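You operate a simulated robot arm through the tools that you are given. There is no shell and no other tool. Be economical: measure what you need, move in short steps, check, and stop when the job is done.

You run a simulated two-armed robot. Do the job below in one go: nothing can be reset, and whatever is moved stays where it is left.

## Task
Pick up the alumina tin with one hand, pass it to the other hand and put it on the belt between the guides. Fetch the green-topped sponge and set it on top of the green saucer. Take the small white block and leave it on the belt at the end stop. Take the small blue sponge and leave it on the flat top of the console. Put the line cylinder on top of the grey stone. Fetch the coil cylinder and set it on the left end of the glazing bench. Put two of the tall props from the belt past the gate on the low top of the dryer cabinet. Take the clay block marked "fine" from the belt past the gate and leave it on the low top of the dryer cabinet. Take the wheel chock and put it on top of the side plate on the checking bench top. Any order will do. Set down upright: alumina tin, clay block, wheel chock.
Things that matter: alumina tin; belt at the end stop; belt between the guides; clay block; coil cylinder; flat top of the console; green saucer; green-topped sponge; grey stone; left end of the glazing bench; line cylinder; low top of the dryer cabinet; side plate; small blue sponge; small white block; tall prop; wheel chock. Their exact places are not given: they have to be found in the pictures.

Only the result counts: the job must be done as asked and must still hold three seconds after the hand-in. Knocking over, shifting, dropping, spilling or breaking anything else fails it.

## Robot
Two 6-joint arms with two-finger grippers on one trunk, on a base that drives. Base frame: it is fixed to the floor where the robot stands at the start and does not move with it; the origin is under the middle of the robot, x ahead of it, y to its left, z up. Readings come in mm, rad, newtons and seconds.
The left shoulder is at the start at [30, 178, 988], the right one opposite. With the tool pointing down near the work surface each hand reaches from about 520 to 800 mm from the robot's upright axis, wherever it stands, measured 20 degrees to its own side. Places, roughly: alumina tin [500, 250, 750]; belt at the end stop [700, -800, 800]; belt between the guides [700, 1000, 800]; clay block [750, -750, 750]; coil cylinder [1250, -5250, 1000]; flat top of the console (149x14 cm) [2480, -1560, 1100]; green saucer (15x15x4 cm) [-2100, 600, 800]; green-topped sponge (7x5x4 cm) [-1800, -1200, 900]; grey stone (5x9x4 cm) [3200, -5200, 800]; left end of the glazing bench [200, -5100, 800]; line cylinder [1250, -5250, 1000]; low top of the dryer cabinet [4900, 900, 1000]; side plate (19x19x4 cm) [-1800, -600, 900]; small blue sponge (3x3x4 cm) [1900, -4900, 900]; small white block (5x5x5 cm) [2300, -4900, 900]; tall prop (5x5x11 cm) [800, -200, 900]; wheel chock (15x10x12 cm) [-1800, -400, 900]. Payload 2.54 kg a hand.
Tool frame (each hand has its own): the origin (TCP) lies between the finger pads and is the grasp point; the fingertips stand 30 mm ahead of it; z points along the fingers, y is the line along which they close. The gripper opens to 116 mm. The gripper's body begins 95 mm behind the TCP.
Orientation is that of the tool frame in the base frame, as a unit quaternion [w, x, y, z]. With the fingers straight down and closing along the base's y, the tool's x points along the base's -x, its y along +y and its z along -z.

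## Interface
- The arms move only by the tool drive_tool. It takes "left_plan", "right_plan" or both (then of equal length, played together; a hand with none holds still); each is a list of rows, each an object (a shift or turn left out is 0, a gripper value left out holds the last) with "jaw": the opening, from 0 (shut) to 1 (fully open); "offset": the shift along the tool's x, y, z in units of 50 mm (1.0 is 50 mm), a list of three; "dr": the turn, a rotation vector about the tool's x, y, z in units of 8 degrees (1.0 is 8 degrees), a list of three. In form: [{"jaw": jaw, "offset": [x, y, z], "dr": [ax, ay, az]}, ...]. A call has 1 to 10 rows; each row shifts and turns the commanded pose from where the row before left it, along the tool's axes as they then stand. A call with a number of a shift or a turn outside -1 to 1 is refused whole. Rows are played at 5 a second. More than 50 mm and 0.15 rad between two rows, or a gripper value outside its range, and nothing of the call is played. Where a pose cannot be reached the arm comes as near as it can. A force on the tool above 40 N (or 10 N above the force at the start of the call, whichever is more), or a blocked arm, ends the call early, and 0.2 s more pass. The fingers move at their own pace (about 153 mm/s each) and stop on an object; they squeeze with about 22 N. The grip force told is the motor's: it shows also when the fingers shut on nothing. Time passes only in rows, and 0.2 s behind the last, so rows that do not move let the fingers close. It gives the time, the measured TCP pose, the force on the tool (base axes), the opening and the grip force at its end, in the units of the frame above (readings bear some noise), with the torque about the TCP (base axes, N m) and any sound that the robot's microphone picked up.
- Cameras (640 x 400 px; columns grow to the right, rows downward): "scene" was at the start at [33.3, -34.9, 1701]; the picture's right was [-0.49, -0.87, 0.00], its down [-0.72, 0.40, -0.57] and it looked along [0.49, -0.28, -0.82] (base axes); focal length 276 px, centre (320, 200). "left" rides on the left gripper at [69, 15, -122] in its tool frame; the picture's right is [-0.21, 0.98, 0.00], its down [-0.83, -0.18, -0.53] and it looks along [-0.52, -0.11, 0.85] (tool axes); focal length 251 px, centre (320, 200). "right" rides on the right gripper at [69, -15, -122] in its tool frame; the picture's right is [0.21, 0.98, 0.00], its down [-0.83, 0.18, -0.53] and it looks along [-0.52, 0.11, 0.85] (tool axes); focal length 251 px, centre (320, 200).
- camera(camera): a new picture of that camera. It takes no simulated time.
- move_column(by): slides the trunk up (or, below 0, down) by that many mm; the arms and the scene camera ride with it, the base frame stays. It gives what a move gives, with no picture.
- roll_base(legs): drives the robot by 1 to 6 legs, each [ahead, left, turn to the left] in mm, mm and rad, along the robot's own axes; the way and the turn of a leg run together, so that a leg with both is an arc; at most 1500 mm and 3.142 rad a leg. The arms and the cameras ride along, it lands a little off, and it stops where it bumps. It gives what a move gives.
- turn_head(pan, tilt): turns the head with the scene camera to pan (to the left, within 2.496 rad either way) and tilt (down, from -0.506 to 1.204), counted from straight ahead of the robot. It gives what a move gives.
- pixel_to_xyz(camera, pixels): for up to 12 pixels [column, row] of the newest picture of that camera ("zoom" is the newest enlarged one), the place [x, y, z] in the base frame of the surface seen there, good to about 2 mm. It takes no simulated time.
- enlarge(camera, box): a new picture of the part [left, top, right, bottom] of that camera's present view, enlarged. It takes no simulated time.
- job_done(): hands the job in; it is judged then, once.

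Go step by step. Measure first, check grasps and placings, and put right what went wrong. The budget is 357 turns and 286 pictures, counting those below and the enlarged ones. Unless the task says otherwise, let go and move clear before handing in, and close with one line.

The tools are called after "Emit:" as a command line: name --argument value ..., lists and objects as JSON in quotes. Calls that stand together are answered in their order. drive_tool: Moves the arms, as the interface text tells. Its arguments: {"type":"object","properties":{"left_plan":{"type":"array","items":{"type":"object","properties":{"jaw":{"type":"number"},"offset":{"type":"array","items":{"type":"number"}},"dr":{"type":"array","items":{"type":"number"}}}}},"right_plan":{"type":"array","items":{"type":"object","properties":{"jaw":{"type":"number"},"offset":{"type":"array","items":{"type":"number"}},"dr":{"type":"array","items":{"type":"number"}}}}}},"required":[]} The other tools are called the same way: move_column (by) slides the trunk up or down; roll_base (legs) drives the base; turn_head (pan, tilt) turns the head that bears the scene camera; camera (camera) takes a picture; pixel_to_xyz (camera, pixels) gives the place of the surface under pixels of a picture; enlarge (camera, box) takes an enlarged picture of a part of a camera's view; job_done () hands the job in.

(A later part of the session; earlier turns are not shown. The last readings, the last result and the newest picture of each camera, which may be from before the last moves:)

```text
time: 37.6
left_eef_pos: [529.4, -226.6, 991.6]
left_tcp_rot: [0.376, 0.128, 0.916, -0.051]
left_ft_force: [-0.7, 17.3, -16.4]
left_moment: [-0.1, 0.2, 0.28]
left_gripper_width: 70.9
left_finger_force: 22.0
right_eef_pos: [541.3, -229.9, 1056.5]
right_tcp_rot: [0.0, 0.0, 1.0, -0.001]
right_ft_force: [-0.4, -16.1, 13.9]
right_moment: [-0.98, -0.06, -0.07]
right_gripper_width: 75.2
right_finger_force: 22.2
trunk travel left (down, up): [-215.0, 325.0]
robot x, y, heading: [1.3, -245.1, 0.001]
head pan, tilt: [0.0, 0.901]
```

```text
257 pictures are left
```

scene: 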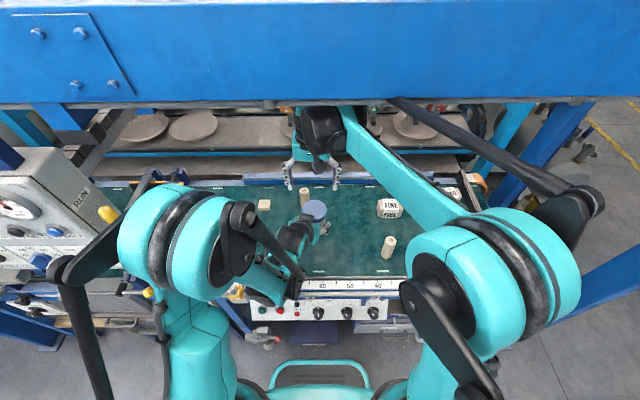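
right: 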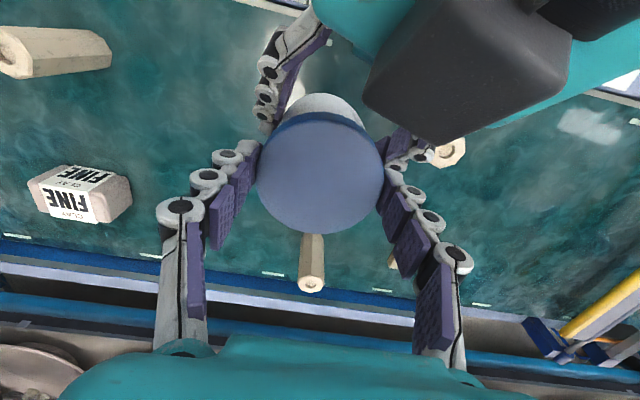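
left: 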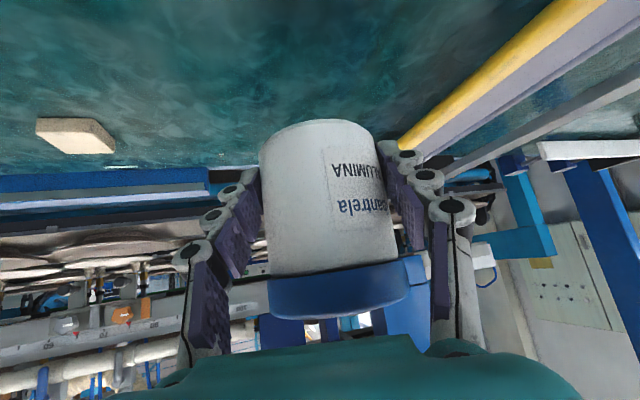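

Right holds at 75 mm with 22 N. Open the left and back it out level.

Emit:
drive_tool --left_plan '[{"jaw": 0.7}, {"jaw": 0.9}, {"jaw": 0.9}, {"offset": [0.5, 0, -0.5]}, {"offset": [0.5, 0, -0.5]}, {"offset": [0.5, 0, -0.5]}, {"offset": [0.5, 0, -0.5]}, {"offset": [0.5, 0, -0.5]}]'

Emit:
camera --camera "right"

Emit:
camera --camera "scene"

```text
time: 39.4
left_eef_pos: [376.6, -183.7, 1029.5]
left_tcp_rot: [0.376, 0.128, 0.916, -0.052]
left_ft_force: [0.3, -0.1, 0.2]
left_moment: [0.01, 0.01, 0.02]
left_gripper_width: 104.4
left_finger_force: 0.1
left hand out of reach, approached as far as the arm can: row 4, 5, 6, 7, 8
right_eef_pos: [540.1, -228.7, 1056.4]
right_tcp_rot: [0.0, -0.001, 1.0, 0.0]
right_ft_force: [0.1, 0.1, -0.5]
right_moment: [-0.01, -0.06, 0.01]
right_gripper_width: 74.8
right_finger_force: 21.8
trunk travel left (down, up): [-215.0, 325.0]
robot x, y, heading: [0.7, -247.1, -0.003]
head pan, tilt: [0.0, 0.901]
```

```text
256 pictures are left
```

right: 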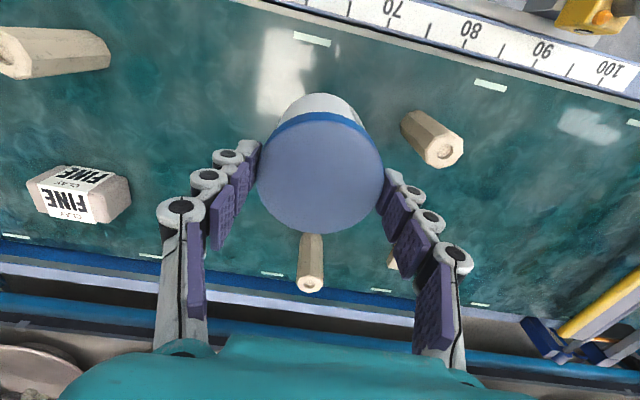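

```text
255 pictures are left
```

scene: 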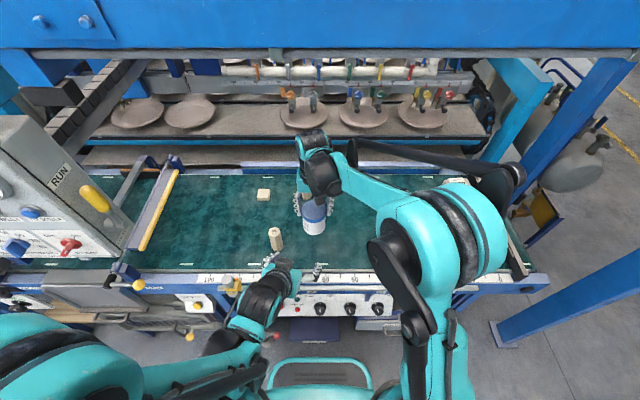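

Handover done: right holds the tin. Straighten and stow the left hand, then back the base away from the machine.

Emit:
drive_tool --left_plan '[{"dr": [0, 0.93, 0]}, {"dr": [0, 0.93, 0]}, {"dr": [0, 0.93, 0]}, {"dr": [0, 0.93, 0]}, {"dr": [0, 0.93, 0]}, {"dr": [0, 0.93, 0]}, {"dr": [0, 0, -1]}, {"dr": [0, 0, -1]}]'

Emit:
roll_base --legs '[[-500, 0, 0]]'

Emit:
drive_tool --right_plan '[{"offset": [0.7, -0.5, -0.4]}, {"offset": [0.7, -0.5, -0.4]}, {"offset": [0.7, -0.5, -0.4]}, {"offset": [0.7, -0.5, -0.4]}]'

Emit:
roll_base --legs '[[0, 1200, 0]]'

Emit:
turn_head --pan 0 --tilt 0.5

Emit:
camera --camera "scene"

```text
time: 41.2
left_eef_pos: [368.9, -180.8, 1027.1]
left_tcp_rot: [0.0, -0.002, 1.0, 0.0]
left_ft_force: [0.6, 0.5, 1.1]
left_moment: [0.0, 0.03, 0.0]
left_gripper_width: 104.6
left_finger_force: 0.0
right_eef_pos: [541.0, -229.0, 1056.3]
right_tcp_rot: [0.0, 0.0, 1.0, 0.001]
right_ft_force: [0.2, -0.3, 0.9]
right_moment: [0.0, 0.02, -0.02]
right_gripper_width: 75.2
right_finger_force: 21.9
trunk travel left (down, up): [-215.0, 325.0]
robot x, y, heading: [0.1, -245.3, 0.004]
head pan, tilt: [0.0, 0.901]
```

```text
time: 44.2
left_eef_pos: [-129.6, -183.6, 1026.6]
left_tcp_rot: [0.0, 0.001, 1.0, 0.0]
left_ft_force: [-0.7, 0.3, 0.4]
left_moment: [0.01, -0.02, -0.02]
left_gripper_width: 104.3
left_finger_force: 0.0
right_eef_pos: [42.7, -231.4, 1056.4]
right_tcp_rot: [0.0, 0.002, 1.0, 0.0]
right_ft_force: [-0.4, 0.3, -0.3]
right_moment: [0.0, 0.02, 0.01]
right_gripper_width: 75.2
right_finger_force: 21.6
trunk travel left (down, up): [-215.0, 325.0]
robot x, y, heading: [-499.5, -247.9, -0.007]
head pan, tilt: [0.0, 0.901]
```

```text
time: 45.2
left_eef_pos: [-131.7, -184.3, 1027.8]
left_tcp_rot: [0.001, 0.0, 1.0, 0.001]
left_ft_force: [-0.7, -0.3, 0.2]
left_moment: [-0.01, -0.03, 0.05]
left_gripper_width: 104.5
left_finger_force: 0.1
right_eef_pos: [-101.6, -331.7, 1137.8]
right_tcp_rot: [0.001, 0.002, 1.0, 0.0]
right_ft_force: [-1.0, -0.8, -3.1]
right_moment: [0.04, -0.01, 0.0]
right_gripper_width: 74.9
right_finger_force: 22.1
trunk travel left (down, up): [-215.0, 325.0]
robot x, y, heading: [-495.9, -247.5, -0.0]
head pan, tilt: [0.0, 0.901]
```

```text
time: 51.3
left_eef_pos: [-123.7, 1031.0, 1027.4]
left_tcp_rot: [0.0, 0.001, 1.0, 0.0]
left_ft_force: [0.2, 0.3, 0.2]
left_moment: [0.0, 0.0, 0.02]
left_gripper_width: 104.5
left_finger_force: 0.1
right_eef_pos: [-92.5, 883.2, 1135.9]
right_tcp_rot: [0.001, 0.003, 1.0, -0.001]
right_ft_force: [0.8, -0.5, -2.4]
right_moment: [-0.03, -0.01, -0.02]
right_gripper_width: 75.3
right_finger_force: 22.0
trunk travel left (down, up): [-215.0, 325.0]
robot x, y, heading: [-491.5, 971.5, -0.01]
head pan, tilt: [0.0, 0.901]
```

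```text
time: 52.2
left_eef_pos: [-125.4, 1030.1, 1027.8]
left_tcp_rot: [0.0, 0.002, 1.0, 0.001]
left_ft_force: [-0.1, 0.1, -0.2]
left_moment: [0.0, -0.01, 0.01]
left_gripper_width: 104.4
left_finger_force: 0.0
right_eef_pos: [-92.0, 882.5, 1136.6]
right_tcp_rot: [0.0, 0.003, 1.0, 0.0]
right_ft_force: [-0.8, 0.4, -3.6]
right_moment: [0.05, 0.02, -0.04]
right_gripper_width: 75.1
right_finger_force: 21.9
trunk travel left (down, up): [-215.0, 325.0]
robot x, y, heading: [-489.9, 964.8, -0.008]
head pan, tilt: [0.0, 0.499]
```

```text
254 pictures are left
```

scene: 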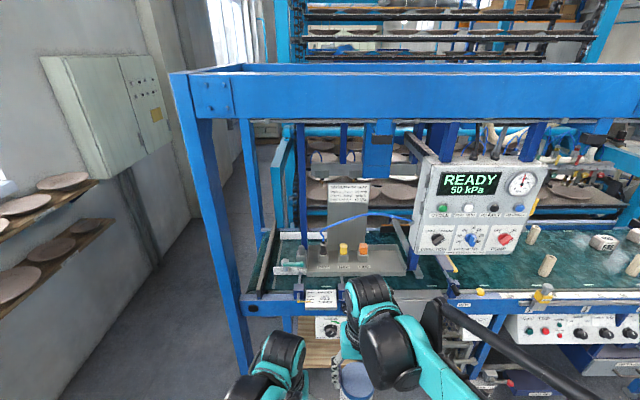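

Enlarging the left end of the belt to find the guides.

Emit:
enlarge --camera "scene" --box '[220, 170, 480, 340]'

Emit:
pixel_to_xyz --camera "zoom" --pixels '[[75, 280], [135, 310], [180, 220], [290, 235], [320, 80], [440, 260], [330, 295], [540, 280], [95, 190], [160, 170], [250, 250], [480, 190]]'

```text
2.35 times, centred on (350, 255) of scene
```

zoom: 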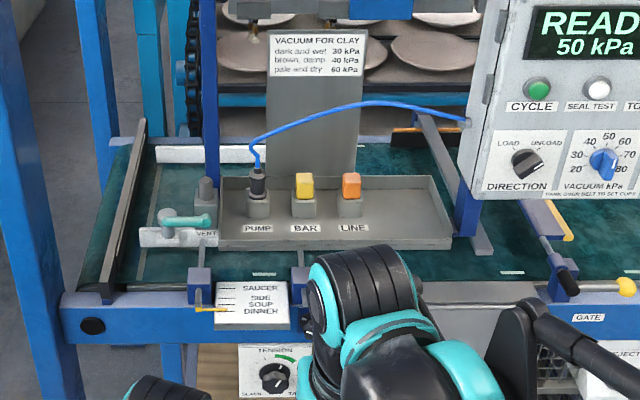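

```text
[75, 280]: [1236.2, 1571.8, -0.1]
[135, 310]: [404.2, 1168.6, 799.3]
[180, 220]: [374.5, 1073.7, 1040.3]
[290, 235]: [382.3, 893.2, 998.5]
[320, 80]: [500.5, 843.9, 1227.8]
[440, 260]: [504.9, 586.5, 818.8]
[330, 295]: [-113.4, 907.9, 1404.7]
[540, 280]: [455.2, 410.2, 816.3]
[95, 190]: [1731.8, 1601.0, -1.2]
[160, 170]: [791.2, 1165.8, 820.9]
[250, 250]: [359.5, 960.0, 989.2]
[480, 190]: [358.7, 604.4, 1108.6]
```

The tray with PUMP/BAR/LINE hangs in front of the belt. Raise the trunk and look from higher up.

Emit:
move_column --by 320

Emit:
turn_head --pan 0 --tilt 0.75

Emit:
enlarge --camera "scene" --box '[200, 100, 500, 300]'

```text
time: 55.4
left_eef_pos: [-123.5, 1030.8, 1347.3]
left_tcp_rot: [0.0, 0.002, 1.0, 0.001]
left_ft_force: [0.2, 0.0, -0.9]
left_moment: [0.0, 0.01, 0.02]
left_gripper_width: 104.4
left_finger_force: 0.1
right_eef_pos: [-92.5, 881.4, 1455.1]
right_tcp_rot: [0.001, 0.004, 1.0, 0.0]
right_ft_force: [-0.1, 0.4, -2.8]
right_moment: [-0.04, 0.01, 0.02]
right_gripper_width: 75.2
right_finger_force: 22.1
trunk travel left (down, up): [-535.0, 5.0]
robot x, y, heading: [-495.2, 969.0, -0.006]
head pan, tilt: [0.0, 0.499]
```

```text
time: 56.1
left_eef_pos: [-123.7, 1030.0, 1346.8]
left_tcp_rot: [0.0, 0.001, 1.0, 0.0]
left_ft_force: [-0.1, -0.5, -0.1]
left_moment: [0.0, -0.02, -0.02]
left_gripper_width: 104.3
left_finger_force: 0.1
right_eef_pos: [-91.7, 881.5, 1457.0]
right_tcp_rot: [-0.001, 0.003, 1.0, 0.0]
right_ft_force: [0.1, -0.5, -2.5]
right_moment: [-0.02, -0.02, 0.01]
right_gripper_width: 75.0
right_finger_force: 21.9
trunk travel left (down, up): [-535.0, 5.0]
robot x, y, heading: [-492.0, 966.1, -0.006]
head pan, tilt: [0.0, 0.75]
```

```text
2.00 times, centred on (350, 200) of scene
```

zoom: 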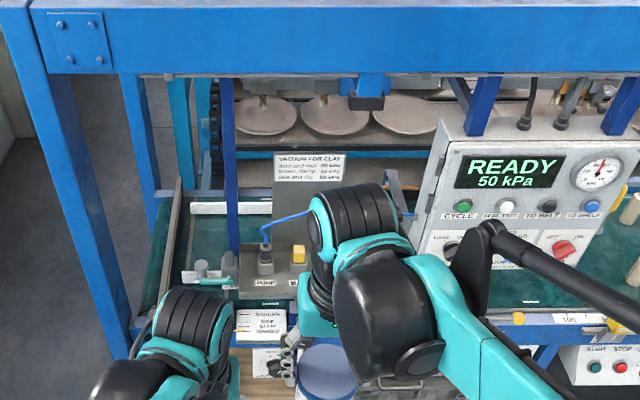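

Measuring white bars, rails and belt patches.

Emit:
pixel_to_xyz --camera "zoom" --pixels '[[230, 208], [170, 240], [205, 240], [150, 285], [210, 277], [200, 268], [232, 150], [232, 240], [245, 265], [310, 165], [262, 303], [110, 300]]'

Emit:
enlarge --camera "scene" --box '[260, 180, 360, 260]'

```text
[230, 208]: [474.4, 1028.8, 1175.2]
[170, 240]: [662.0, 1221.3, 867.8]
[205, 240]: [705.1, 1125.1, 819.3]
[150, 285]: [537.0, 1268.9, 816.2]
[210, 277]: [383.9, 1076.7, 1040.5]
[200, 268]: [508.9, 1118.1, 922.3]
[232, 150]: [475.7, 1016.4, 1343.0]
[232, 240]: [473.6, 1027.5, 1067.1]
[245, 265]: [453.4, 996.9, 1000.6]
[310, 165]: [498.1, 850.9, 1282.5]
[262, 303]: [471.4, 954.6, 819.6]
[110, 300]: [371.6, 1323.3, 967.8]
```

```text
5.00 times, centred on (310, 220) of scene
```

zoom: 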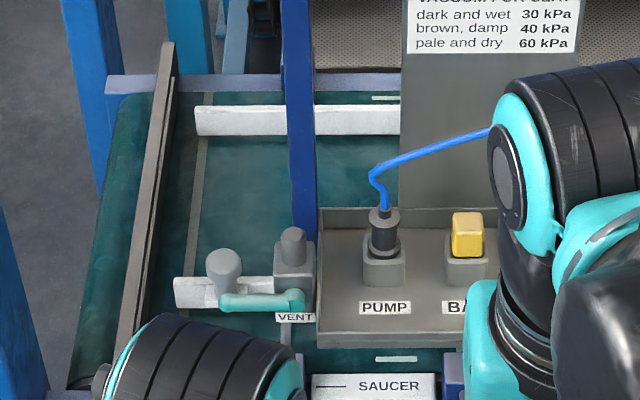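

The white guides run along the belt: back at (250,120), front at (220,290). Measuring them.

Emit:
pixel_to_xyz --camera "zoom" --pixels '[[200, 112], [280, 112], [395, 110], [395, 130], [200, 135], [180, 280], [265, 285], [240, 180], [225, 265], [250, 300], [155, 200], [292, 240]]'

Emit:
pixel_to_xyz --camera "zoom" --pixels '[[350, 180], [350, 340], [330, 220], [460, 180], [440, 20], [445, 310], [410, 360], [200, 200], [380, 150], [295, 20]]'

```text
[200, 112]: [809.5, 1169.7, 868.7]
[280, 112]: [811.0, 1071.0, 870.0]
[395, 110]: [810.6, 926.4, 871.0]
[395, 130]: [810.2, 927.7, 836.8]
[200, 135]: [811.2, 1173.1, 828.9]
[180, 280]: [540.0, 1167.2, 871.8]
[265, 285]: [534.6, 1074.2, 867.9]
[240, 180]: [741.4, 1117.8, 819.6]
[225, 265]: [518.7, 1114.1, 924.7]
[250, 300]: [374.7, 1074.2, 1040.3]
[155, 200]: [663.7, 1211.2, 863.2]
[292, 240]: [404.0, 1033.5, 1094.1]
```

```text
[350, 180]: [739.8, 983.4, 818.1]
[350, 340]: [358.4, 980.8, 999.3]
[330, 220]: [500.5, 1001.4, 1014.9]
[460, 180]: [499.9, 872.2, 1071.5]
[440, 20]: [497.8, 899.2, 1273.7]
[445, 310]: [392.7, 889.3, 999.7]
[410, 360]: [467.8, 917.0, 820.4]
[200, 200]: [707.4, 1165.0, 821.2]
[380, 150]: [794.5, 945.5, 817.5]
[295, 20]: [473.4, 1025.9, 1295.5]
```

Guides at x=540 and x=811, between y≈930 and 1170, belt z 820; there's an open gap between y≈1040 and 1260 to enter by. I'll turn 0.6 rad left so the left arm stays clear of the post, with the right arm extended, then drive in.

Emit:
move_column --by -245

Emit:
roll_base --legs '[[0, 0, 0.606]]'

Emit:
drive_tool --right_plan '[{"offset": [-0.485, -0.805, 0]}, {"offset": [-0.485, -0.805, 0]}, {"offset": [-0.485, -0.805, 0]}, {"offset": [-0.485, -0.805, 0]}, {"offset": [-0.485, -0.805, 0]}, {"offset": [-0.485, -0.805, 0]}, {"offset": [-0.485, -0.805, 0]}, {"offset": [-0.485, -0.805, 0]}]'

Emit:
turn_head --pan -0.5 --tilt 0.6

Emit:
camera --camera "scene"

```text
time: 58.7
left_eef_pos: [-123.9, 1030.2, 1101.4]
left_tcp_rot: [0.0, 0.002, 1.0, 0.0]
left_ft_force: [-0.8, 0.3, 0.0]
left_moment: [-0.03, 0.0, 0.02]
left_gripper_width: 104.4
left_finger_force: 0.1
right_eef_pos: [-93.4, 882.6, 1212.2]
right_tcp_rot: [0.0, 0.003, 1.0, 0.0]
right_ft_force: [0.1, 0.2, -2.2]
right_moment: [-0.03, 0.0, -0.01]
right_gripper_width: 75.6
right_finger_force: 22.1
trunk travel left (down, up): [-290.0, 250.0]
robot x, y, heading: [-494.8, 968.9, -0.006]
head pan, tilt: [0.0, 0.75]
```

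```text
time: 60.8
left_eef_pos: [-227.2, 1230.5, 1100.9]
left_tcp_rot: [0.0, -0.298, 0.954, 0.001]
left_ft_force: [0.4, 0.4, -0.4]
left_moment: [-0.01, 0.0, 0.02]
left_gripper_width: 104.4
left_finger_force: 0.1
right_eef_pos: [-116.4, 1127.0, 1210.3]
right_tcp_rot: [0.0, -0.297, 0.955, 0.0]
right_ft_force: [0.7, 0.3, -1.6]
right_moment: [-0.01, -0.01, 0.01]
right_gripper_width: 75.1
right_finger_force: 21.9
trunk travel left (down, up): [-290.0, 250.0]
robot x, y, heading: [-495.2, 966.2, 0.601]
head pan, tilt: [0.0, 0.75]
```

```text
time: 62.5
left_eef_pos: [-225.1, 1229.1, 1100.9]
left_tcp_rot: [0.0, -0.299, 0.954, 0.001]
left_ft_force: [0.5, -0.4, 0.5]
left_moment: [0.04, 0.03, 0.01]
left_gripper_width: 104.6
left_finger_force: 0.1
right_eef_pos: [226.3, 973.5, 1211.8]
right_tcp_rot: [-0.001, -0.298, 0.955, 0.0]
right_ft_force: [0.6, -0.4, -3.3]
right_moment: [0.01, -0.01, 0.01]
right_gripper_width: 75.1
right_finger_force: 22.1
trunk travel left (down, up): [-290.0, 250.0]
robot x, y, heading: [-492.4, 966.6, 0.6]
head pan, tilt: [0.0, 0.75]
```

```text
time: 63.5
left_eef_pos: [-226.0, 1229.5, 1101.5]
left_tcp_rot: [0.0, -0.299, 0.954, 0.001]
left_ft_force: [0.7, -0.5, -1.1]
left_moment: [0.02, -0.03, -0.01]
left_gripper_width: 104.4
left_finger_force: 0.1
right_eef_pos: [223.5, 973.3, 1213.8]
right_tcp_rot: [0.001, -0.297, 0.955, 0.0]
right_ft_force: [0.5, -1.0, -2.6]
right_moment: [0.0, 0.01, -0.01]
right_gripper_width: 75.1
right_finger_force: 22.3
trunk travel left (down, up): [-290.0, 250.0]
robot x, y, heading: [-493.4, 967.4, 0.605]
head pan, tilt: [-0.499, 0.6]
```

```text
250 pictures are left
```

scene: 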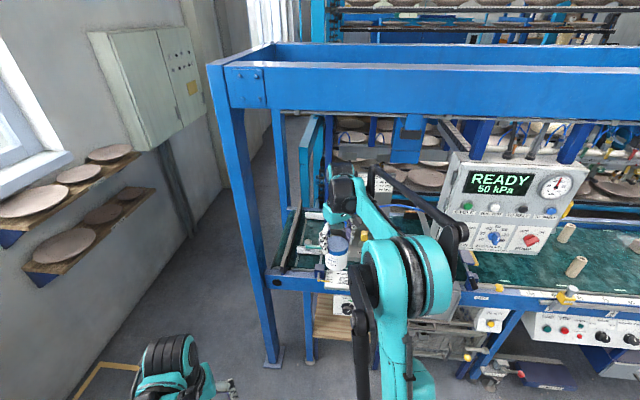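

Now step left 137 mm and then in by 200 mm, keeping heading, and check.

Emit:
roll_base --legs '[[77.7, 112.8, 0], [165, -113.5, 0]]'

Emit:
camera --camera "scene"

Emit:
camera --camera "right"

```text
time: 66.0
left_eef_pos: [-28.7, 1366.0, 1101.2]
left_tcp_rot: [0.0, -0.3, 0.954, 0.001]
left_ft_force: [0.6, 0.2, -0.6]
left_moment: [-0.03, 0.05, 0.0]
left_gripper_width: 104.2
left_finger_force: 0.1
right_eef_pos: [423.5, 1110.3, 1212.5]
right_tcp_rot: [0.0, -0.299, 0.954, -0.001]
right_ft_force: [0.6, -0.8, -3.0]
right_moment: [0.03, 0.09, -0.01]
right_gripper_width: 75.0
right_finger_force: 22.4
trunk travel left (down, up): [-290.0, 250.0]
robot x, y, heading: [-295.3, 1100.0, 0.605]
head pan, tilt: [-0.499, 0.6]
```

```text
249 pictures are left
```

scene: 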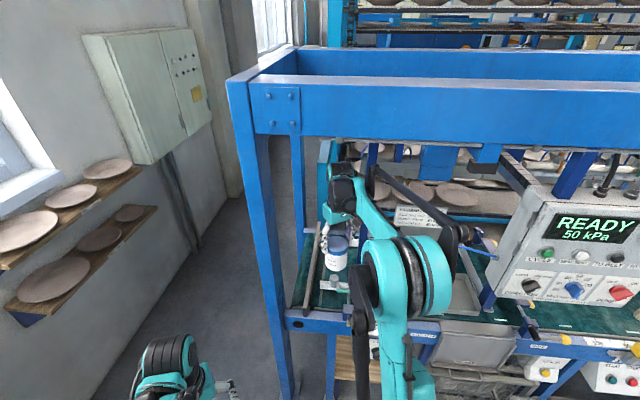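

```text
248 pictures are left
```

right: 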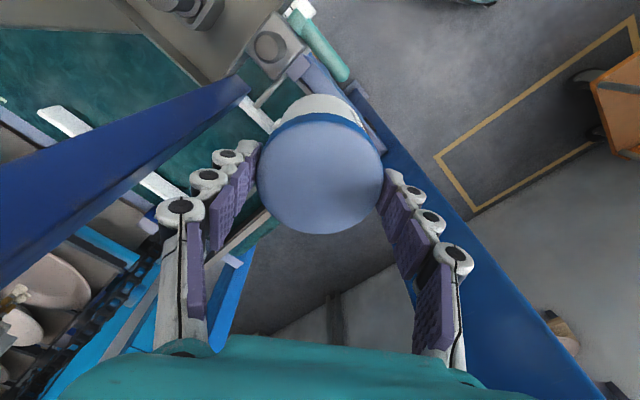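

The blue post at (474,1027) passes near the gripper; shift 35 mm left first, then go in 230 mm.

Emit:
roll_base --legs '[[19.8, 28.8, 0], [82, -57, 0]]'

Emit:
camera --camera "right"

Emit:
camera --camera "scene"

```text
time: 67.6
left_eef_pos: [71.8, 1400.6, 1101.8]
left_tcp_rot: [0.0, -0.301, 0.954, 0.001]
left_ft_force: [0.6, -0.7, -0.4]
left_moment: [0.04, 0.03, 0.0]
left_gripper_width: 104.3
left_finger_force: 0.0
right_eef_pos: [522.8, 1144.1, 1211.2]
right_tcp_rot: [-0.001, -0.298, 0.954, 0.0]
right_ft_force: [0.6, -0.8, -2.6]
right_moment: [0.01, 0.04, -0.01]
right_gripper_width: 75.2
right_finger_force: 21.7
trunk travel left (down, up): [-290.0, 250.0]
robot x, y, heading: [-195.5, 1134.5, 0.608]
head pan, tilt: [-0.499, 0.6]
```

```text
247 pictures are left
```

right: 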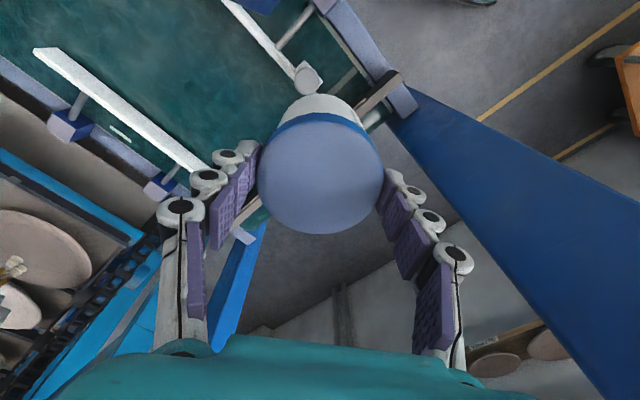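

```text
246 pictures are left
```

scene: 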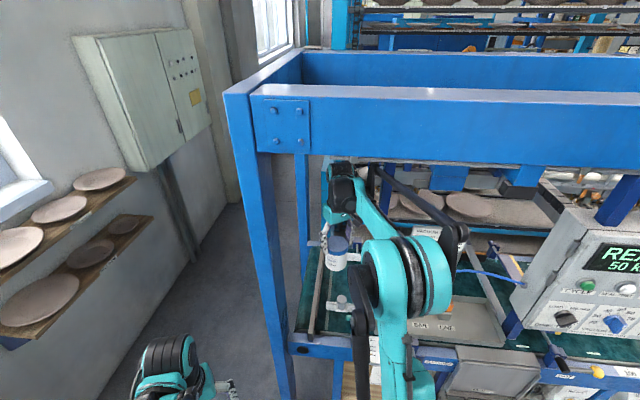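

Checking the forearm's position relative to the post before going further.

Emit:
pixel_to_xyz --camera "scene" --pixels '[[368, 215], [385, 228], [350, 180], [435, 270], [455, 235], [410, 195], [380, 170], [365, 165], [338, 265], [384, 190]]'

Emit:
enlarge --camera "scene" --box '[290, 130, 490, 270]'

```text
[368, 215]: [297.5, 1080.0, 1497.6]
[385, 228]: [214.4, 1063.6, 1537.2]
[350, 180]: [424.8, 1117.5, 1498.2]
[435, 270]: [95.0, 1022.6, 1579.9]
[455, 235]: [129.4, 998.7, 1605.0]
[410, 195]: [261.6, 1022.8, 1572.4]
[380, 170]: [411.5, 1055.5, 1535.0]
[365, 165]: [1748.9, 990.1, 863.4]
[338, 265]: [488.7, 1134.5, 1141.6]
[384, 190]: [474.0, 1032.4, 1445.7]
```

```text
2.86 times, centred on (390, 200) of scene
```

zoom: 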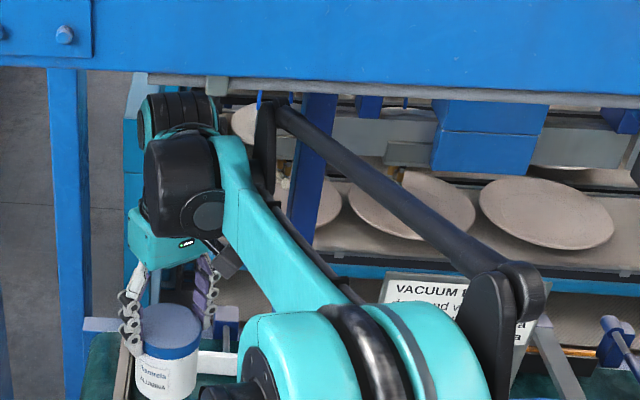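

The black linkage beside the forearm would touch the post at (474,1030). I'll back out, reduce heading to 0.2, shift left to y≈1320, and then come in so the forearm stays at y≈1130.

Emit:
roll_base --legs '[[-164, 114, 0], [0, 0, -0.408], [37, 182, 0]]'

Emit:
drive_tool --right_plan '[{"offset": [-0.5, 0.7, 0]}, {"offset": [-0.5, 0.7, 0]}]'

```text
time: 71.5
left_eef_pos: [-47.2, 1461.7, 1101.2]
left_tcp_rot: [0.0, -0.104, 0.995, 0.0]
left_ft_force: [-0.5, 0.5, -0.2]
left_moment: [-0.03, 0.01, -0.01]
left_gripper_width: 104.3
left_finger_force: 0.1
right_eef_pos: [269.9, 1049.8, 1212.7]
right_tcp_rot: [0.0, -0.102, 0.995, 0.0]
right_ft_force: [-0.2, 1.0, -2.8]
right_moment: [-0.04, -0.02, 0.0]
right_gripper_width: 74.9
right_finger_force: 21.8
trunk travel left (down, up): [-290.0, 250.0]
robot x, y, heading: [-394.4, 1321.6, 0.212]
head pan, tilt: [-0.499, 0.6]
```

```text
time: 72.1
left_eef_pos: [-45.7, 1461.8, 1102.3]
left_tcp_rot: [0.0, -0.103, 0.995, 0.0]
left_ft_force: [0.2, 0.4, -0.2]
left_moment: [-0.02, 0.01, 0.02]
left_gripper_width: 104.4
left_finger_force: 0.0
right_eef_pos: [306.2, 1129.8, 1210.8]
right_tcp_rot: [-0.001, -0.102, 0.995, 0.0]
right_ft_force: [0.0, -0.2, -2.5]
right_moment: [-0.03, -0.01, 0.0]
right_gripper_width: 75.0
right_finger_force: 22.4
trunk travel left (down, up): [-290.0, 250.0]
robot x, y, heading: [-396.8, 1321.2, 0.206]
head pan, tilt: [-0.499, 0.6]
```

TCP at y=1130. Drive in 180 mm and check.

Emit:
roll_base --legs '[[176, -37, 0]]'

Emit:
turn_head --pan -0.25 --tilt 0.6

Emit:
camera --camera "scene"

Emit:
camera --camera "right"

```text
time: 73.6
left_eef_pos: [135.1, 1460.2, 1102.3]
left_tcp_rot: [0.0, -0.104, 0.995, 0.001]
left_ft_force: [0.3, 0.0, -0.3]
left_moment: [0.02, 0.03, 0.02]
left_gripper_width: 104.1
left_finger_force: 0.1
right_eef_pos: [487.3, 1128.6, 1210.8]
right_tcp_rot: [-0.001, -0.103, 0.995, 0.0]
right_ft_force: [0.3, 0.6, -3.0]
right_moment: [-0.02, 0.04, 0.02]
right_gripper_width: 75.1
right_finger_force: 21.7
trunk travel left (down, up): [-290.0, 250.0]
robot x, y, heading: [-214.6, 1319.5, 0.208]
head pan, tilt: [-0.499, 0.6]
```

```text
time: 74.4
left_eef_pos: [133.5, 1459.9, 1101.3]
left_tcp_rot: [0.001, -0.104, 0.995, 0.001]
left_ft_force: [-0.1, 0.5, -0.7]
left_moment: [-0.02, -0.02, 0.02]
left_gripper_width: 104.4
left_finger_force: 0.1
right_eef_pos: [487.0, 1127.4, 1211.8]
right_tcp_rot: [0.0, -0.103, 0.995, 0.0]
right_ft_force: [-0.4, 0.5, -2.9]
right_moment: [-0.02, -0.03, 0.0]
right_gripper_width: 75.0
right_finger_force: 22.0
trunk travel left (down, up): [-290.0, 250.0]
robot x, y, heading: [-213.7, 1316.7, 0.21]
head pan, tilt: [-0.25, 0.6]
```

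```text
244 pictures are left
```

scene: 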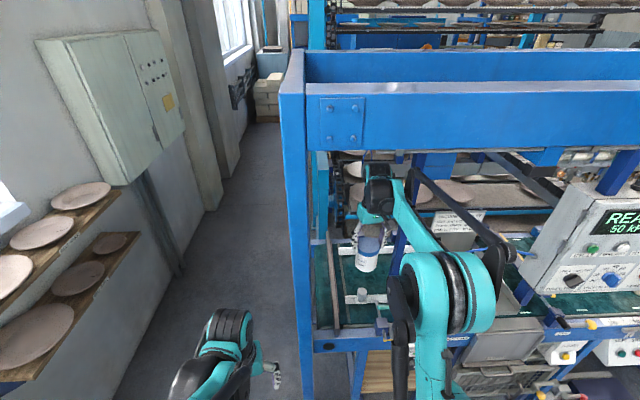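

```text
243 pictures are left
```

right: 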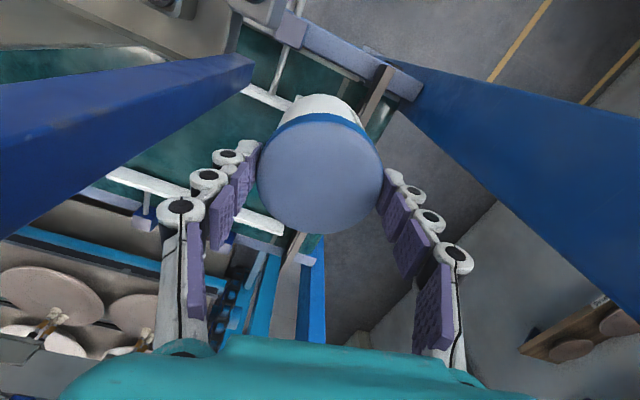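

Check the linkage against the post once more.

Emit:
pixel_to_xyz --camera "scene" --pixels '[[415, 172], [425, 182], [440, 195], [402, 185], [378, 170], [370, 165], [401, 250], [500, 250], [419, 160]]'

Emit:
enlarge --camera "scene" --box '[320, 130, 520, 270]'

```text
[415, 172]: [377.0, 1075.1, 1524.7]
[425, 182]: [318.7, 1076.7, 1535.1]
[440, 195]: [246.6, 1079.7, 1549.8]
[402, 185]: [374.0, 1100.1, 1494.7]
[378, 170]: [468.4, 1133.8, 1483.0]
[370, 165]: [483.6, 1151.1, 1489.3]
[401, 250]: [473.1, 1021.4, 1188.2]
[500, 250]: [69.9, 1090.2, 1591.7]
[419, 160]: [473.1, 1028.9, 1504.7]
```

```text
2.86 times, centred on (420, 200) of scene
```

zoom: 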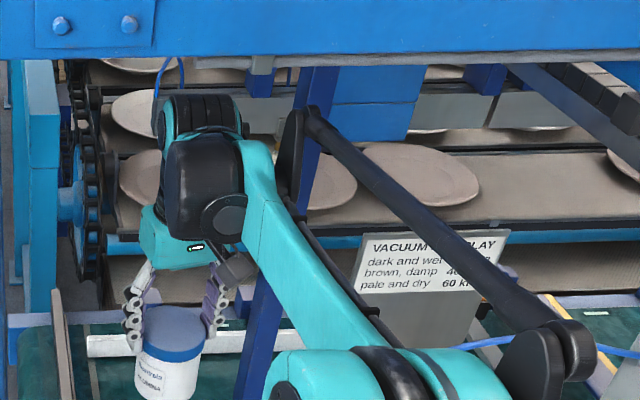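

Linkage clears by ~18 mm. Lower 80 mm and drive in the remaining 165 mm.

Emit:
move_column --by -80

Emit:
roll_base --legs '[[161, -32, 0]]'

Emit:
camera --camera "right"

Emit:
camera --camera "scene"

```text
time: 75.6
left_eef_pos: [134.7, 1460.2, 1022.8]
left_tcp_rot: [0.0, -0.104, 0.995, 0.001]
left_ft_force: [1.4, -0.7, 0.5]
left_moment: [-0.03, -0.01, -0.02]
left_gripper_width: 104.3
left_finger_force: 0.0
right_eef_pos: [486.8, 1128.4, 1131.8]
right_tcp_rot: [0.0, -0.103, 0.995, 0.001]
right_ft_force: [-0.4, -0.4, -2.9]
right_moment: [0.03, -0.01, 0.0]
right_gripper_width: 74.8
right_finger_force: 21.9
trunk travel left (down, up): [-210.0, 330.0]
robot x, y, heading: [-209.8, 1320.9, 0.204]
head pan, tilt: [-0.25, 0.6]
```

```text
time: 77.0
left_eef_pos: [299.1, 1461.7, 1020.9]
left_tcp_rot: [0.0, -0.105, 0.994, 0.001]
left_ft_force: [0.3, -0.2, -0.2]
left_moment: [-0.01, 0.02, 0.0]
left_gripper_width: 104.4
left_finger_force: 0.1
right_eef_pos: [652.3, 1130.4, 1131.0]
right_tcp_rot: [-0.001, -0.104, 0.995, 0.0]
right_ft_force: [0.5, 0.1, -3.7]
right_moment: [0.01, 0.05, -0.01]
right_gripper_width: 75.2
right_finger_force: 21.8
trunk travel left (down, up): [-210.0, 330.0]
robot x, y, heading: [-52.9, 1320.2, 0.202]
head pan, tilt: [-0.25, 0.6]
```

```text
241 pictures are left
```

right: 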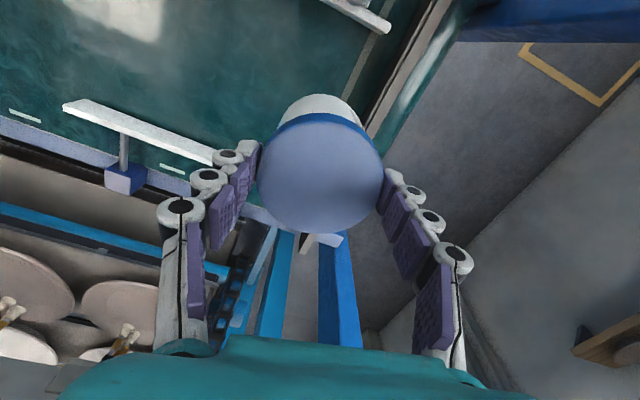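

```text
240 pictures are left
```

scene: 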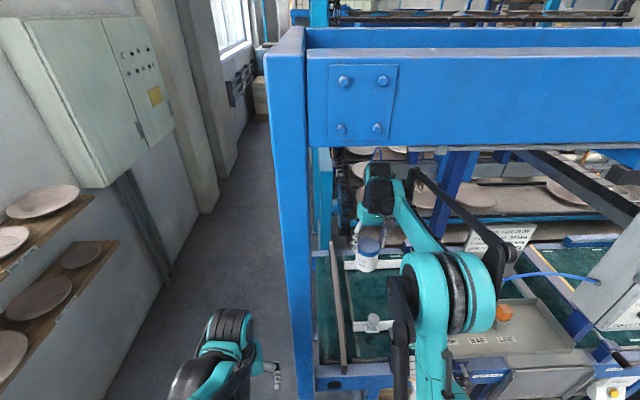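

To set the tin further inside the guides while keeping forearm clear of the post, shift the base 60 mm left and the hand 85 mm right.

Emit:
roll_base --legs '[[12, 58.8, 0]]'

Emit:
drive_tool --right_plan '[{"offset": [0.04, -0.86, 0]}, {"offset": [0.04, -0.86, 0]}, {"offset": [0, 0, 0.9]}, {"offset": [0, 0, 0.9]}, {"offset": [0, 0, 0.9]}]'

Emit:
camera --camera "scene"

Emit:
camera --camera "right"

```text
time: 78.0
left_eef_pos: [299.2, 1522.3, 1021.1]
left_tcp_rot: [0.001, -0.106, 0.994, 0.001]
left_ft_force: [-0.7, 0.0, -0.6]
left_moment: [-0.09, 0.0, 0.01]
left_gripper_width: 104.4
left_finger_force: 0.1
right_eef_pos: [650.0, 1191.5, 1131.5]
right_tcp_rot: [0.0, -0.105, 0.994, -0.001]
right_ft_force: [0.5, 0.9, -2.9]
right_moment: [-0.07, 0.01, 0.01]
right_gripper_width: 75.1
right_finger_force: 22.4
trunk travel left (down, up): [-210.0, 330.0]
robot x, y, heading: [-48.7, 1380.0, 0.206]
head pan, tilt: [-0.25, 0.6]
```

```text
time: 79.2
left_eef_pos: [298.3, 1520.7, 1021.8]
left_tcp_rot: [0.0, -0.105, 0.995, 0.001]
left_ft_force: [0.2, 0.1, -0.8]
left_moment: [0.0, 0.06, -0.01]
left_gripper_width: 104.5
left_finger_force: 0.0
right_eef_pos: [664.9, 1106.8, 997.0]
right_tcp_rot: [-0.001, -0.105, 0.995, 0.001]
right_ft_force: [-0.1, -0.3, -3.6]
right_moment: [0.01, 0.04, 0.01]
right_gripper_width: 75.4
right_finger_force: 21.9
trunk travel left (down, up): [-210.0, 330.0]
robot x, y, heading: [-49.4, 1378.5, 0.205]
head pan, tilt: [-0.25, 0.6]
```

```text
239 pictures are left
```

scene: 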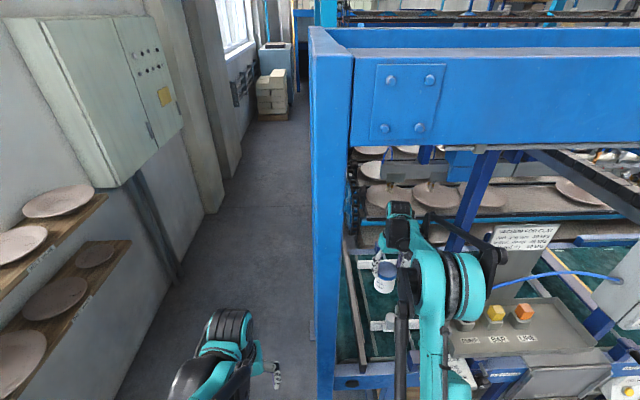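

```text
238 pictures are left
```

right: 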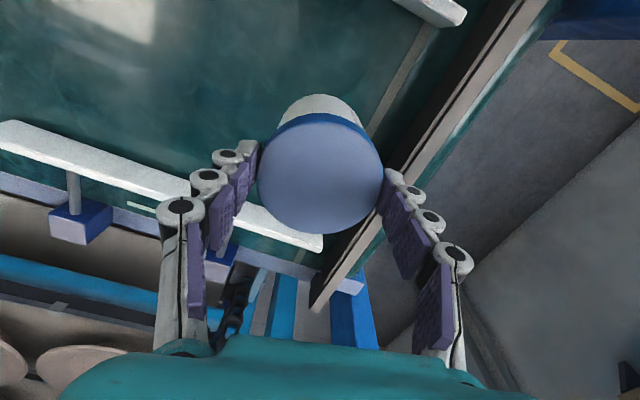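

Clear. Lower 70 mm, then feel for contact.

Emit:
drive_tool --right_plan '[{"offset": [0, 0, 0.7]}, {"offset": [0, 0, 0.7]}, {"offset": [0, 0, 0.08]}, {"offset": [0, 0, 0.08]}]'

```text
time: 80.2
left_eef_pos: [296.6, 1521.8, 1022.6]
left_tcp_rot: [0.001, -0.106, 0.994, 0.001]
left_ft_force: [0.7, -0.3, 0.6]
left_moment: [0.0, 0.02, 0.0]
left_gripper_width: 104.3
left_finger_force: 0.0
right_eef_pos: [664.1, 1104.4, 919.9]
right_tcp_rot: [0.001, -0.104, 0.995, -0.001]
right_ft_force: [3.4, -1.9, 8.6]
right_moment: [0.16, -0.51, -0.07]
right_gripper_width: 75.3
right_finger_force: 21.9
trunk travel left (down, up): [-210.0, 330.0]
robot x, y, heading: [-50.0, 1380.4, 0.207]
head pan, tilt: [-0.25, 0.6]
```

Contact (8.6 N up). Release slowly and rise.

Emit:
drive_tool --right_plan '[{"jaw": 0.75}, {"jaw": 0.85}, {"jaw": 0.85}, {"offset": [0, 0, -0.5]}, {"offset": [0, 0, -0.9]}, {"offset": [0, 0, -0.9]}, {"offset": [0, 0, -0.9]}, {"offset": [0, 0, -0.9]}]'

Emit:
camera --camera "right"

```text
time: 82.0
left_eef_pos: [296.7, 1522.4, 1023.1]
left_tcp_rot: [0.001, -0.105, 0.994, -0.001]
left_ft_force: [-0.3, 0.1, 0.5]
left_moment: [-0.03, -0.01, 0.01]
left_gripper_width: 104.4
left_finger_force: 0.1
right_eef_pos: [664.5, 1108.1, 1125.3]
right_tcp_rot: [0.0, -0.105, 0.994, 0.0]
right_ft_force: [-0.7, -0.3, -0.2]
right_moment: [-0.01, 0.0, -0.02]
right_gripper_width: 98.4
right_finger_force: 0.1
trunk travel left (down, up): [-210.0, 330.0]
robot x, y, heading: [-46.0, 1378.1, 0.206]
head pan, tilt: [-0.25, 0.6]
```

```text
237 pictures are left
```

right: 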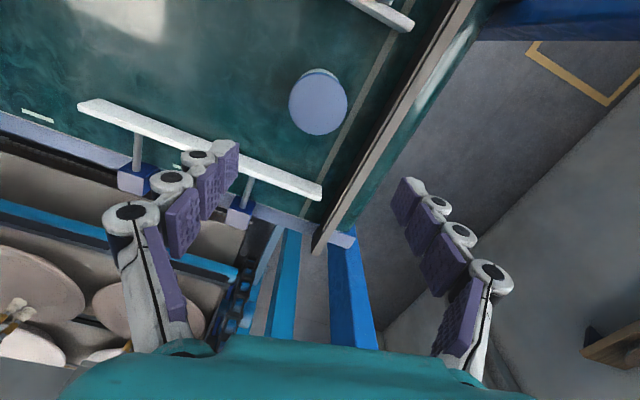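

Tin stands upright between the guide bars (all well inside their ends). Shift the hand 40 mm left and back out.

Emit:
drive_tool --right_plan '[{"offset": [-0.16, 0.78, -0.3]}, {"offset": [0, 0, -0.3]}]'

Emit:
roll_base --legs '[[-440, 92, 0]]'

Emit:
drive_tool --right_plan '[{"offset": [0.8, 0.3, -0.2]}, {"offset": [0.8, 0.3, -0.2]}, {"offset": [0.8, 0.3, -0.2]}, {"offset": [0.8, 0.3, -0.2]}]'

Emit:
turn_head --pan 0.0 --tilt 0.5

Emit:
enlarge --camera "scene" --box '[300, 130, 560, 320]'

```text
time: 82.6
left_eef_pos: [297.3, 1519.0, 1021.9]
left_tcp_rot: [0.001, -0.104, 0.995, 0.001]
left_ft_force: [-0.1, 0.5, -0.1]
left_moment: [-0.01, 0.0, 0.01]
left_gripper_width: 104.3
left_finger_force: 0.0
right_eef_pos: [663.7, 1143.8, 1154.3]
right_tcp_rot: [-0.001, -0.103, 0.995, 0.001]
right_ft_force: [-0.1, -0.1, 0.3]
right_moment: [0.06, 0.04, -0.01]
right_gripper_width: 98.6
right_finger_force: 0.2
trunk travel left (down, up): [-210.0, 330.0]
robot x, y, heading: [-50.5, 1376.7, 0.207]
head pan, tilt: [-0.25, 0.6]
```

```text
time: 85.3
left_eef_pos: [-165.8, 1517.8, 1021.7]
left_tcp_rot: [0.0, -0.104, 0.995, 0.0]
left_ft_force: [-0.4, 0.3, -0.1]
left_moment: [0.02, -0.02, -0.01]
left_gripper_width: 104.5
left_finger_force: 0.2
right_eef_pos: [201.2, 1141.8, 1154.4]
right_tcp_rot: [0.0, -0.104, 0.995, 0.0]
right_ft_force: [-0.2, 0.1, 1.0]
right_moment: [-0.04, -0.06, 0.0]
right_gripper_width: 98.7
right_finger_force: 0.1
trunk travel left (down, up): [-210.0, 330.0]
robot x, y, heading: [-511.1, 1378.4, 0.208]
head pan, tilt: [-0.25, 0.6]
```

```text
time: 86.3
left_eef_pos: [-166.4, 1518.2, 1022.3]
left_tcp_rot: [0.001, -0.105, 0.994, 0.0]
left_ft_force: [-0.4, 0.2, 0.0]
left_moment: [-0.01, -0.01, -0.01]
left_gripper_width: 104.5
left_finger_force: 0.0
right_eef_pos: [30.9, 1166.7, 1195.1]
right_tcp_rot: [0.001, -0.105, 0.994, -0.001]
right_ft_force: [-0.3, -0.3, 0.5]
right_moment: [0.01, 0.02, -0.04]
right_gripper_width: 98.5
right_finger_force: 0.0
trunk travel left (down, up): [-210.0, 330.0]
robot x, y, heading: [-513.5, 1376.5, 0.208]
head pan, tilt: [-0.25, 0.6]
```

```text
time: 87.1
left_eef_pos: [-164.5, 1518.3, 1021.7]
left_tcp_rot: [0.0, -0.105, 0.995, 0.001]
left_ft_force: [0.4, -0.6, -0.7]
left_moment: [0.05, 0.0, 0.02]
left_gripper_width: 104.3
left_finger_force: 0.1
right_eef_pos: [32.9, 1166.9, 1194.3]
right_tcp_rot: [0.0, -0.103, 0.995, 0.0]
right_ft_force: [0.0, -0.5, 0.0]
right_moment: [0.0, 0.0, -0.03]
right_gripper_width: 98.7
right_finger_force: 0.1
trunk travel left (down, up): [-210.0, 330.0]
robot x, y, heading: [-513.9, 1378.6, 0.209]
head pan, tilt: [0.0, 0.499]
```

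```text
2.11 times, centred on (430, 225) of scene
```

zoom: 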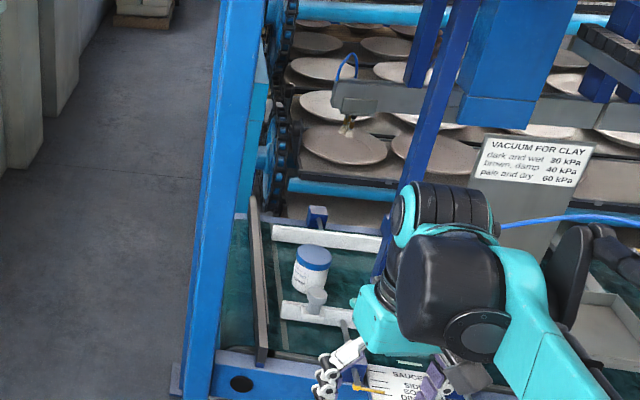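

The tin stands well. Now to the checking bench: drive to about (−600,0), turn around, and look.

Emit:
roll_base --legs '[[-370, -1330, 0], [0, 0, 2.93]]'

Emit:
move_column --by 200

Emit:
turn_head --pan 0.35 --tilt 0.5

Emit:
camera --camera "scene"

Emit:
turn_head --pan -0.5 --tilt 0.5

Emit:
camera --camera "scene"

```text
time: 101.0
left_eef_pos: [-981.2, -71.2, 1022.4]
left_tcp_rot: [0.001, 1.0, -0.013, -0.002]
left_ft_force: [0.2, 1.0, 0.2]
left_moment: [-0.01, -0.01, 0.0]
left_gripper_width: 104.2
left_finger_force: 0.0
right_eef_pos: [-1093.4, 315.5, 1194.7]
right_tcp_rot: [0.0, 1.0, -0.012, 0.0]
right_ft_force: [-0.6, 0.4, 0.3]
right_moment: [0.0, -0.02, 0.05]
right_gripper_width: 98.7
right_finger_force: 0.0
trunk travel left (down, up): [-210.0, 330.0]
robot x, y, heading: [-613.2, -16.1, 3.113]
head pan, tilt: [0.0, 0.499]
```

```text
time: 103.1
left_eef_pos: [-980.7, -70.9, 1221.4]
left_tcp_rot: [0.001, 1.0, -0.012, -0.001]
left_ft_force: [-0.6, 0.8, 0.2]
left_moment: [0.02, -0.01, -0.03]
left_gripper_width: 104.2
left_finger_force: 0.1
right_eef_pos: [-1093.3, 315.7, 1393.6]
right_tcp_rot: [0.0, 1.0, -0.012, 0.0]
right_ft_force: [0.4, 0.5, -0.1]
right_moment: [0.03, -0.03, -0.01]
right_gripper_width: 98.7
right_finger_force: 0.2
trunk travel left (down, up): [-410.0, 130.0]
robot x, y, heading: [-614.2, -17.2, 3.113]
head pan, tilt: [0.0, 0.499]
```

```text
time: 104.0
left_eef_pos: [-981.5, -70.0, 1222.5]
left_tcp_rot: [0.001, 1.0, -0.012, -0.001]
left_ft_force: [-0.2, -1.1, 0.0]
left_moment: [-0.03, 0.02, 0.0]
left_gripper_width: 104.4
left_finger_force: 0.1
right_eef_pos: [-1092.2, 316.0, 1393.2]
right_tcp_rot: [0.0, 1.0, -0.012, 0.0]
right_ft_force: [0.0, 0.8, 0.2]
right_moment: [-0.02, 0.03, 0.01]
right_gripper_width: 98.4
right_finger_force: 0.0
trunk travel left (down, up): [-410.0, 130.0]
robot x, y, heading: [-614.2, -18.5, 3.111]
head pan, tilt: [0.351, 0.499]
```

```text
235 pictures are left
```

scene: 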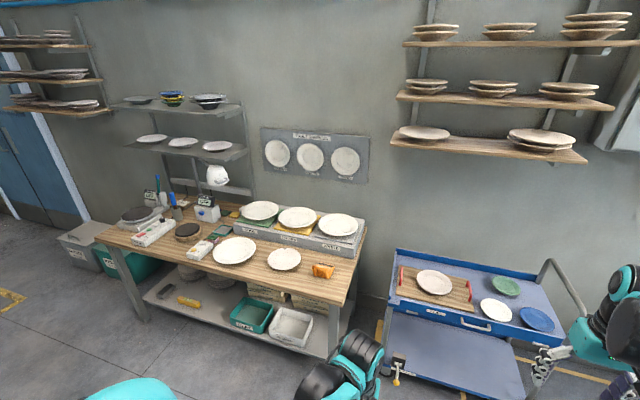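

```text
time: 105.1
left_eef_pos: [-981.5, -71.4, 1222.5]
left_tcp_rot: [0.001, 1.0, -0.013, -0.001]
left_ft_force: [-0.4, -0.1, -0.7]
left_moment: [0.0, 0.05, 0.01]
left_gripper_width: 104.2
left_finger_force: 0.1
right_eef_pos: [-1094.0, 315.7, 1394.1]
right_tcp_rot: [0.0, 1.0, -0.013, 0.0]
right_ft_force: [-0.9, -0.4, 0.2]
right_moment: [0.01, 0.01, 0.01]
right_gripper_width: 98.7
right_finger_force: 0.0
trunk travel left (down, up): [-410.0, 130.0]
robot x, y, heading: [-611.6, -13.2, 3.108]
head pan, tilt: [-0.499, 0.499]
```

```text
234 pictures are left
```

scene: 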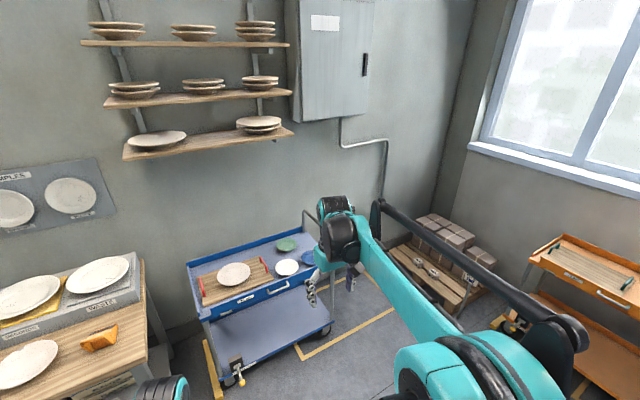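

The bench shows plates at (236,250), (284,258) and the orange wheel chock at (323,271); the trolley has green, white and blue saucers. Looking closer at the bench.

Emit:
turn_head --pan 0.35 --tilt 0.5

Emit:
enlarge --camera "scene" --box '[90, 160, 380, 340]'

Emit:
pixel_to_xyz --camera "zoom" --pixels '[[318, 200], [428, 218], [390, 216], [465, 216], [515, 245], [500, 235], [535, 245], [268, 185], [240, 190], [290, 165], [100, 160], [540, 300]]'

```text
time: 106.3
left_eef_pos: [-981.6, -71.6, 1221.0]
left_tcp_rot: [0.001, 1.0, -0.012, -0.001]
left_ft_force: [-0.3, -0.2, -0.2]
left_moment: [0.03, 0.0, 0.03]
left_gripper_width: 104.4
left_finger_force: 0.1
right_eef_pos: [-1094.4, 315.1, 1393.8]
right_tcp_rot: [0.0, 1.0, -0.013, 0.0]
right_ft_force: [0.8, -0.4, -0.7]
right_moment: [0.02, -0.01, 0.0]
right_gripper_width: 98.8
right_finger_force: 0.0
trunk travel left (down, up): [-410.0, 130.0]
robot x, y, heading: [-613.0, -16.5, 3.116]
head pan, tilt: [0.351, 0.499]
```

```text
2.21 times, centred on (235, 250) of scene
```

zoom: 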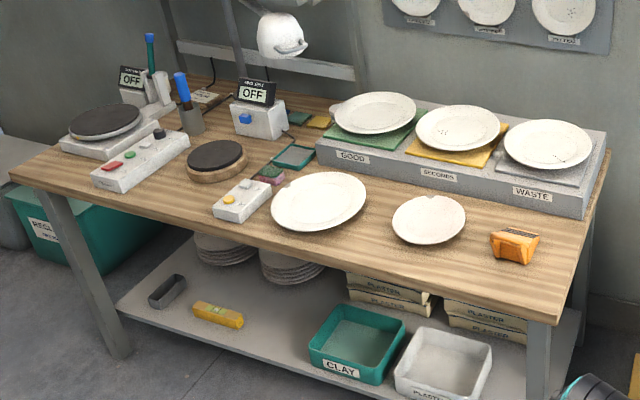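

```text
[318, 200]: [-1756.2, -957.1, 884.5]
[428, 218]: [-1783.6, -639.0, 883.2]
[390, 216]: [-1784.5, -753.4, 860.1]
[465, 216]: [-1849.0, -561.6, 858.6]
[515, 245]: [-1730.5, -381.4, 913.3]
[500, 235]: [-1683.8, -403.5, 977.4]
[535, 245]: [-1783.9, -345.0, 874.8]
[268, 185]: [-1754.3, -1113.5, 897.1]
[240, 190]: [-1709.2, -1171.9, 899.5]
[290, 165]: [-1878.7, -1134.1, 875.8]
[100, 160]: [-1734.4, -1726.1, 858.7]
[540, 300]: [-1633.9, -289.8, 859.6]
```

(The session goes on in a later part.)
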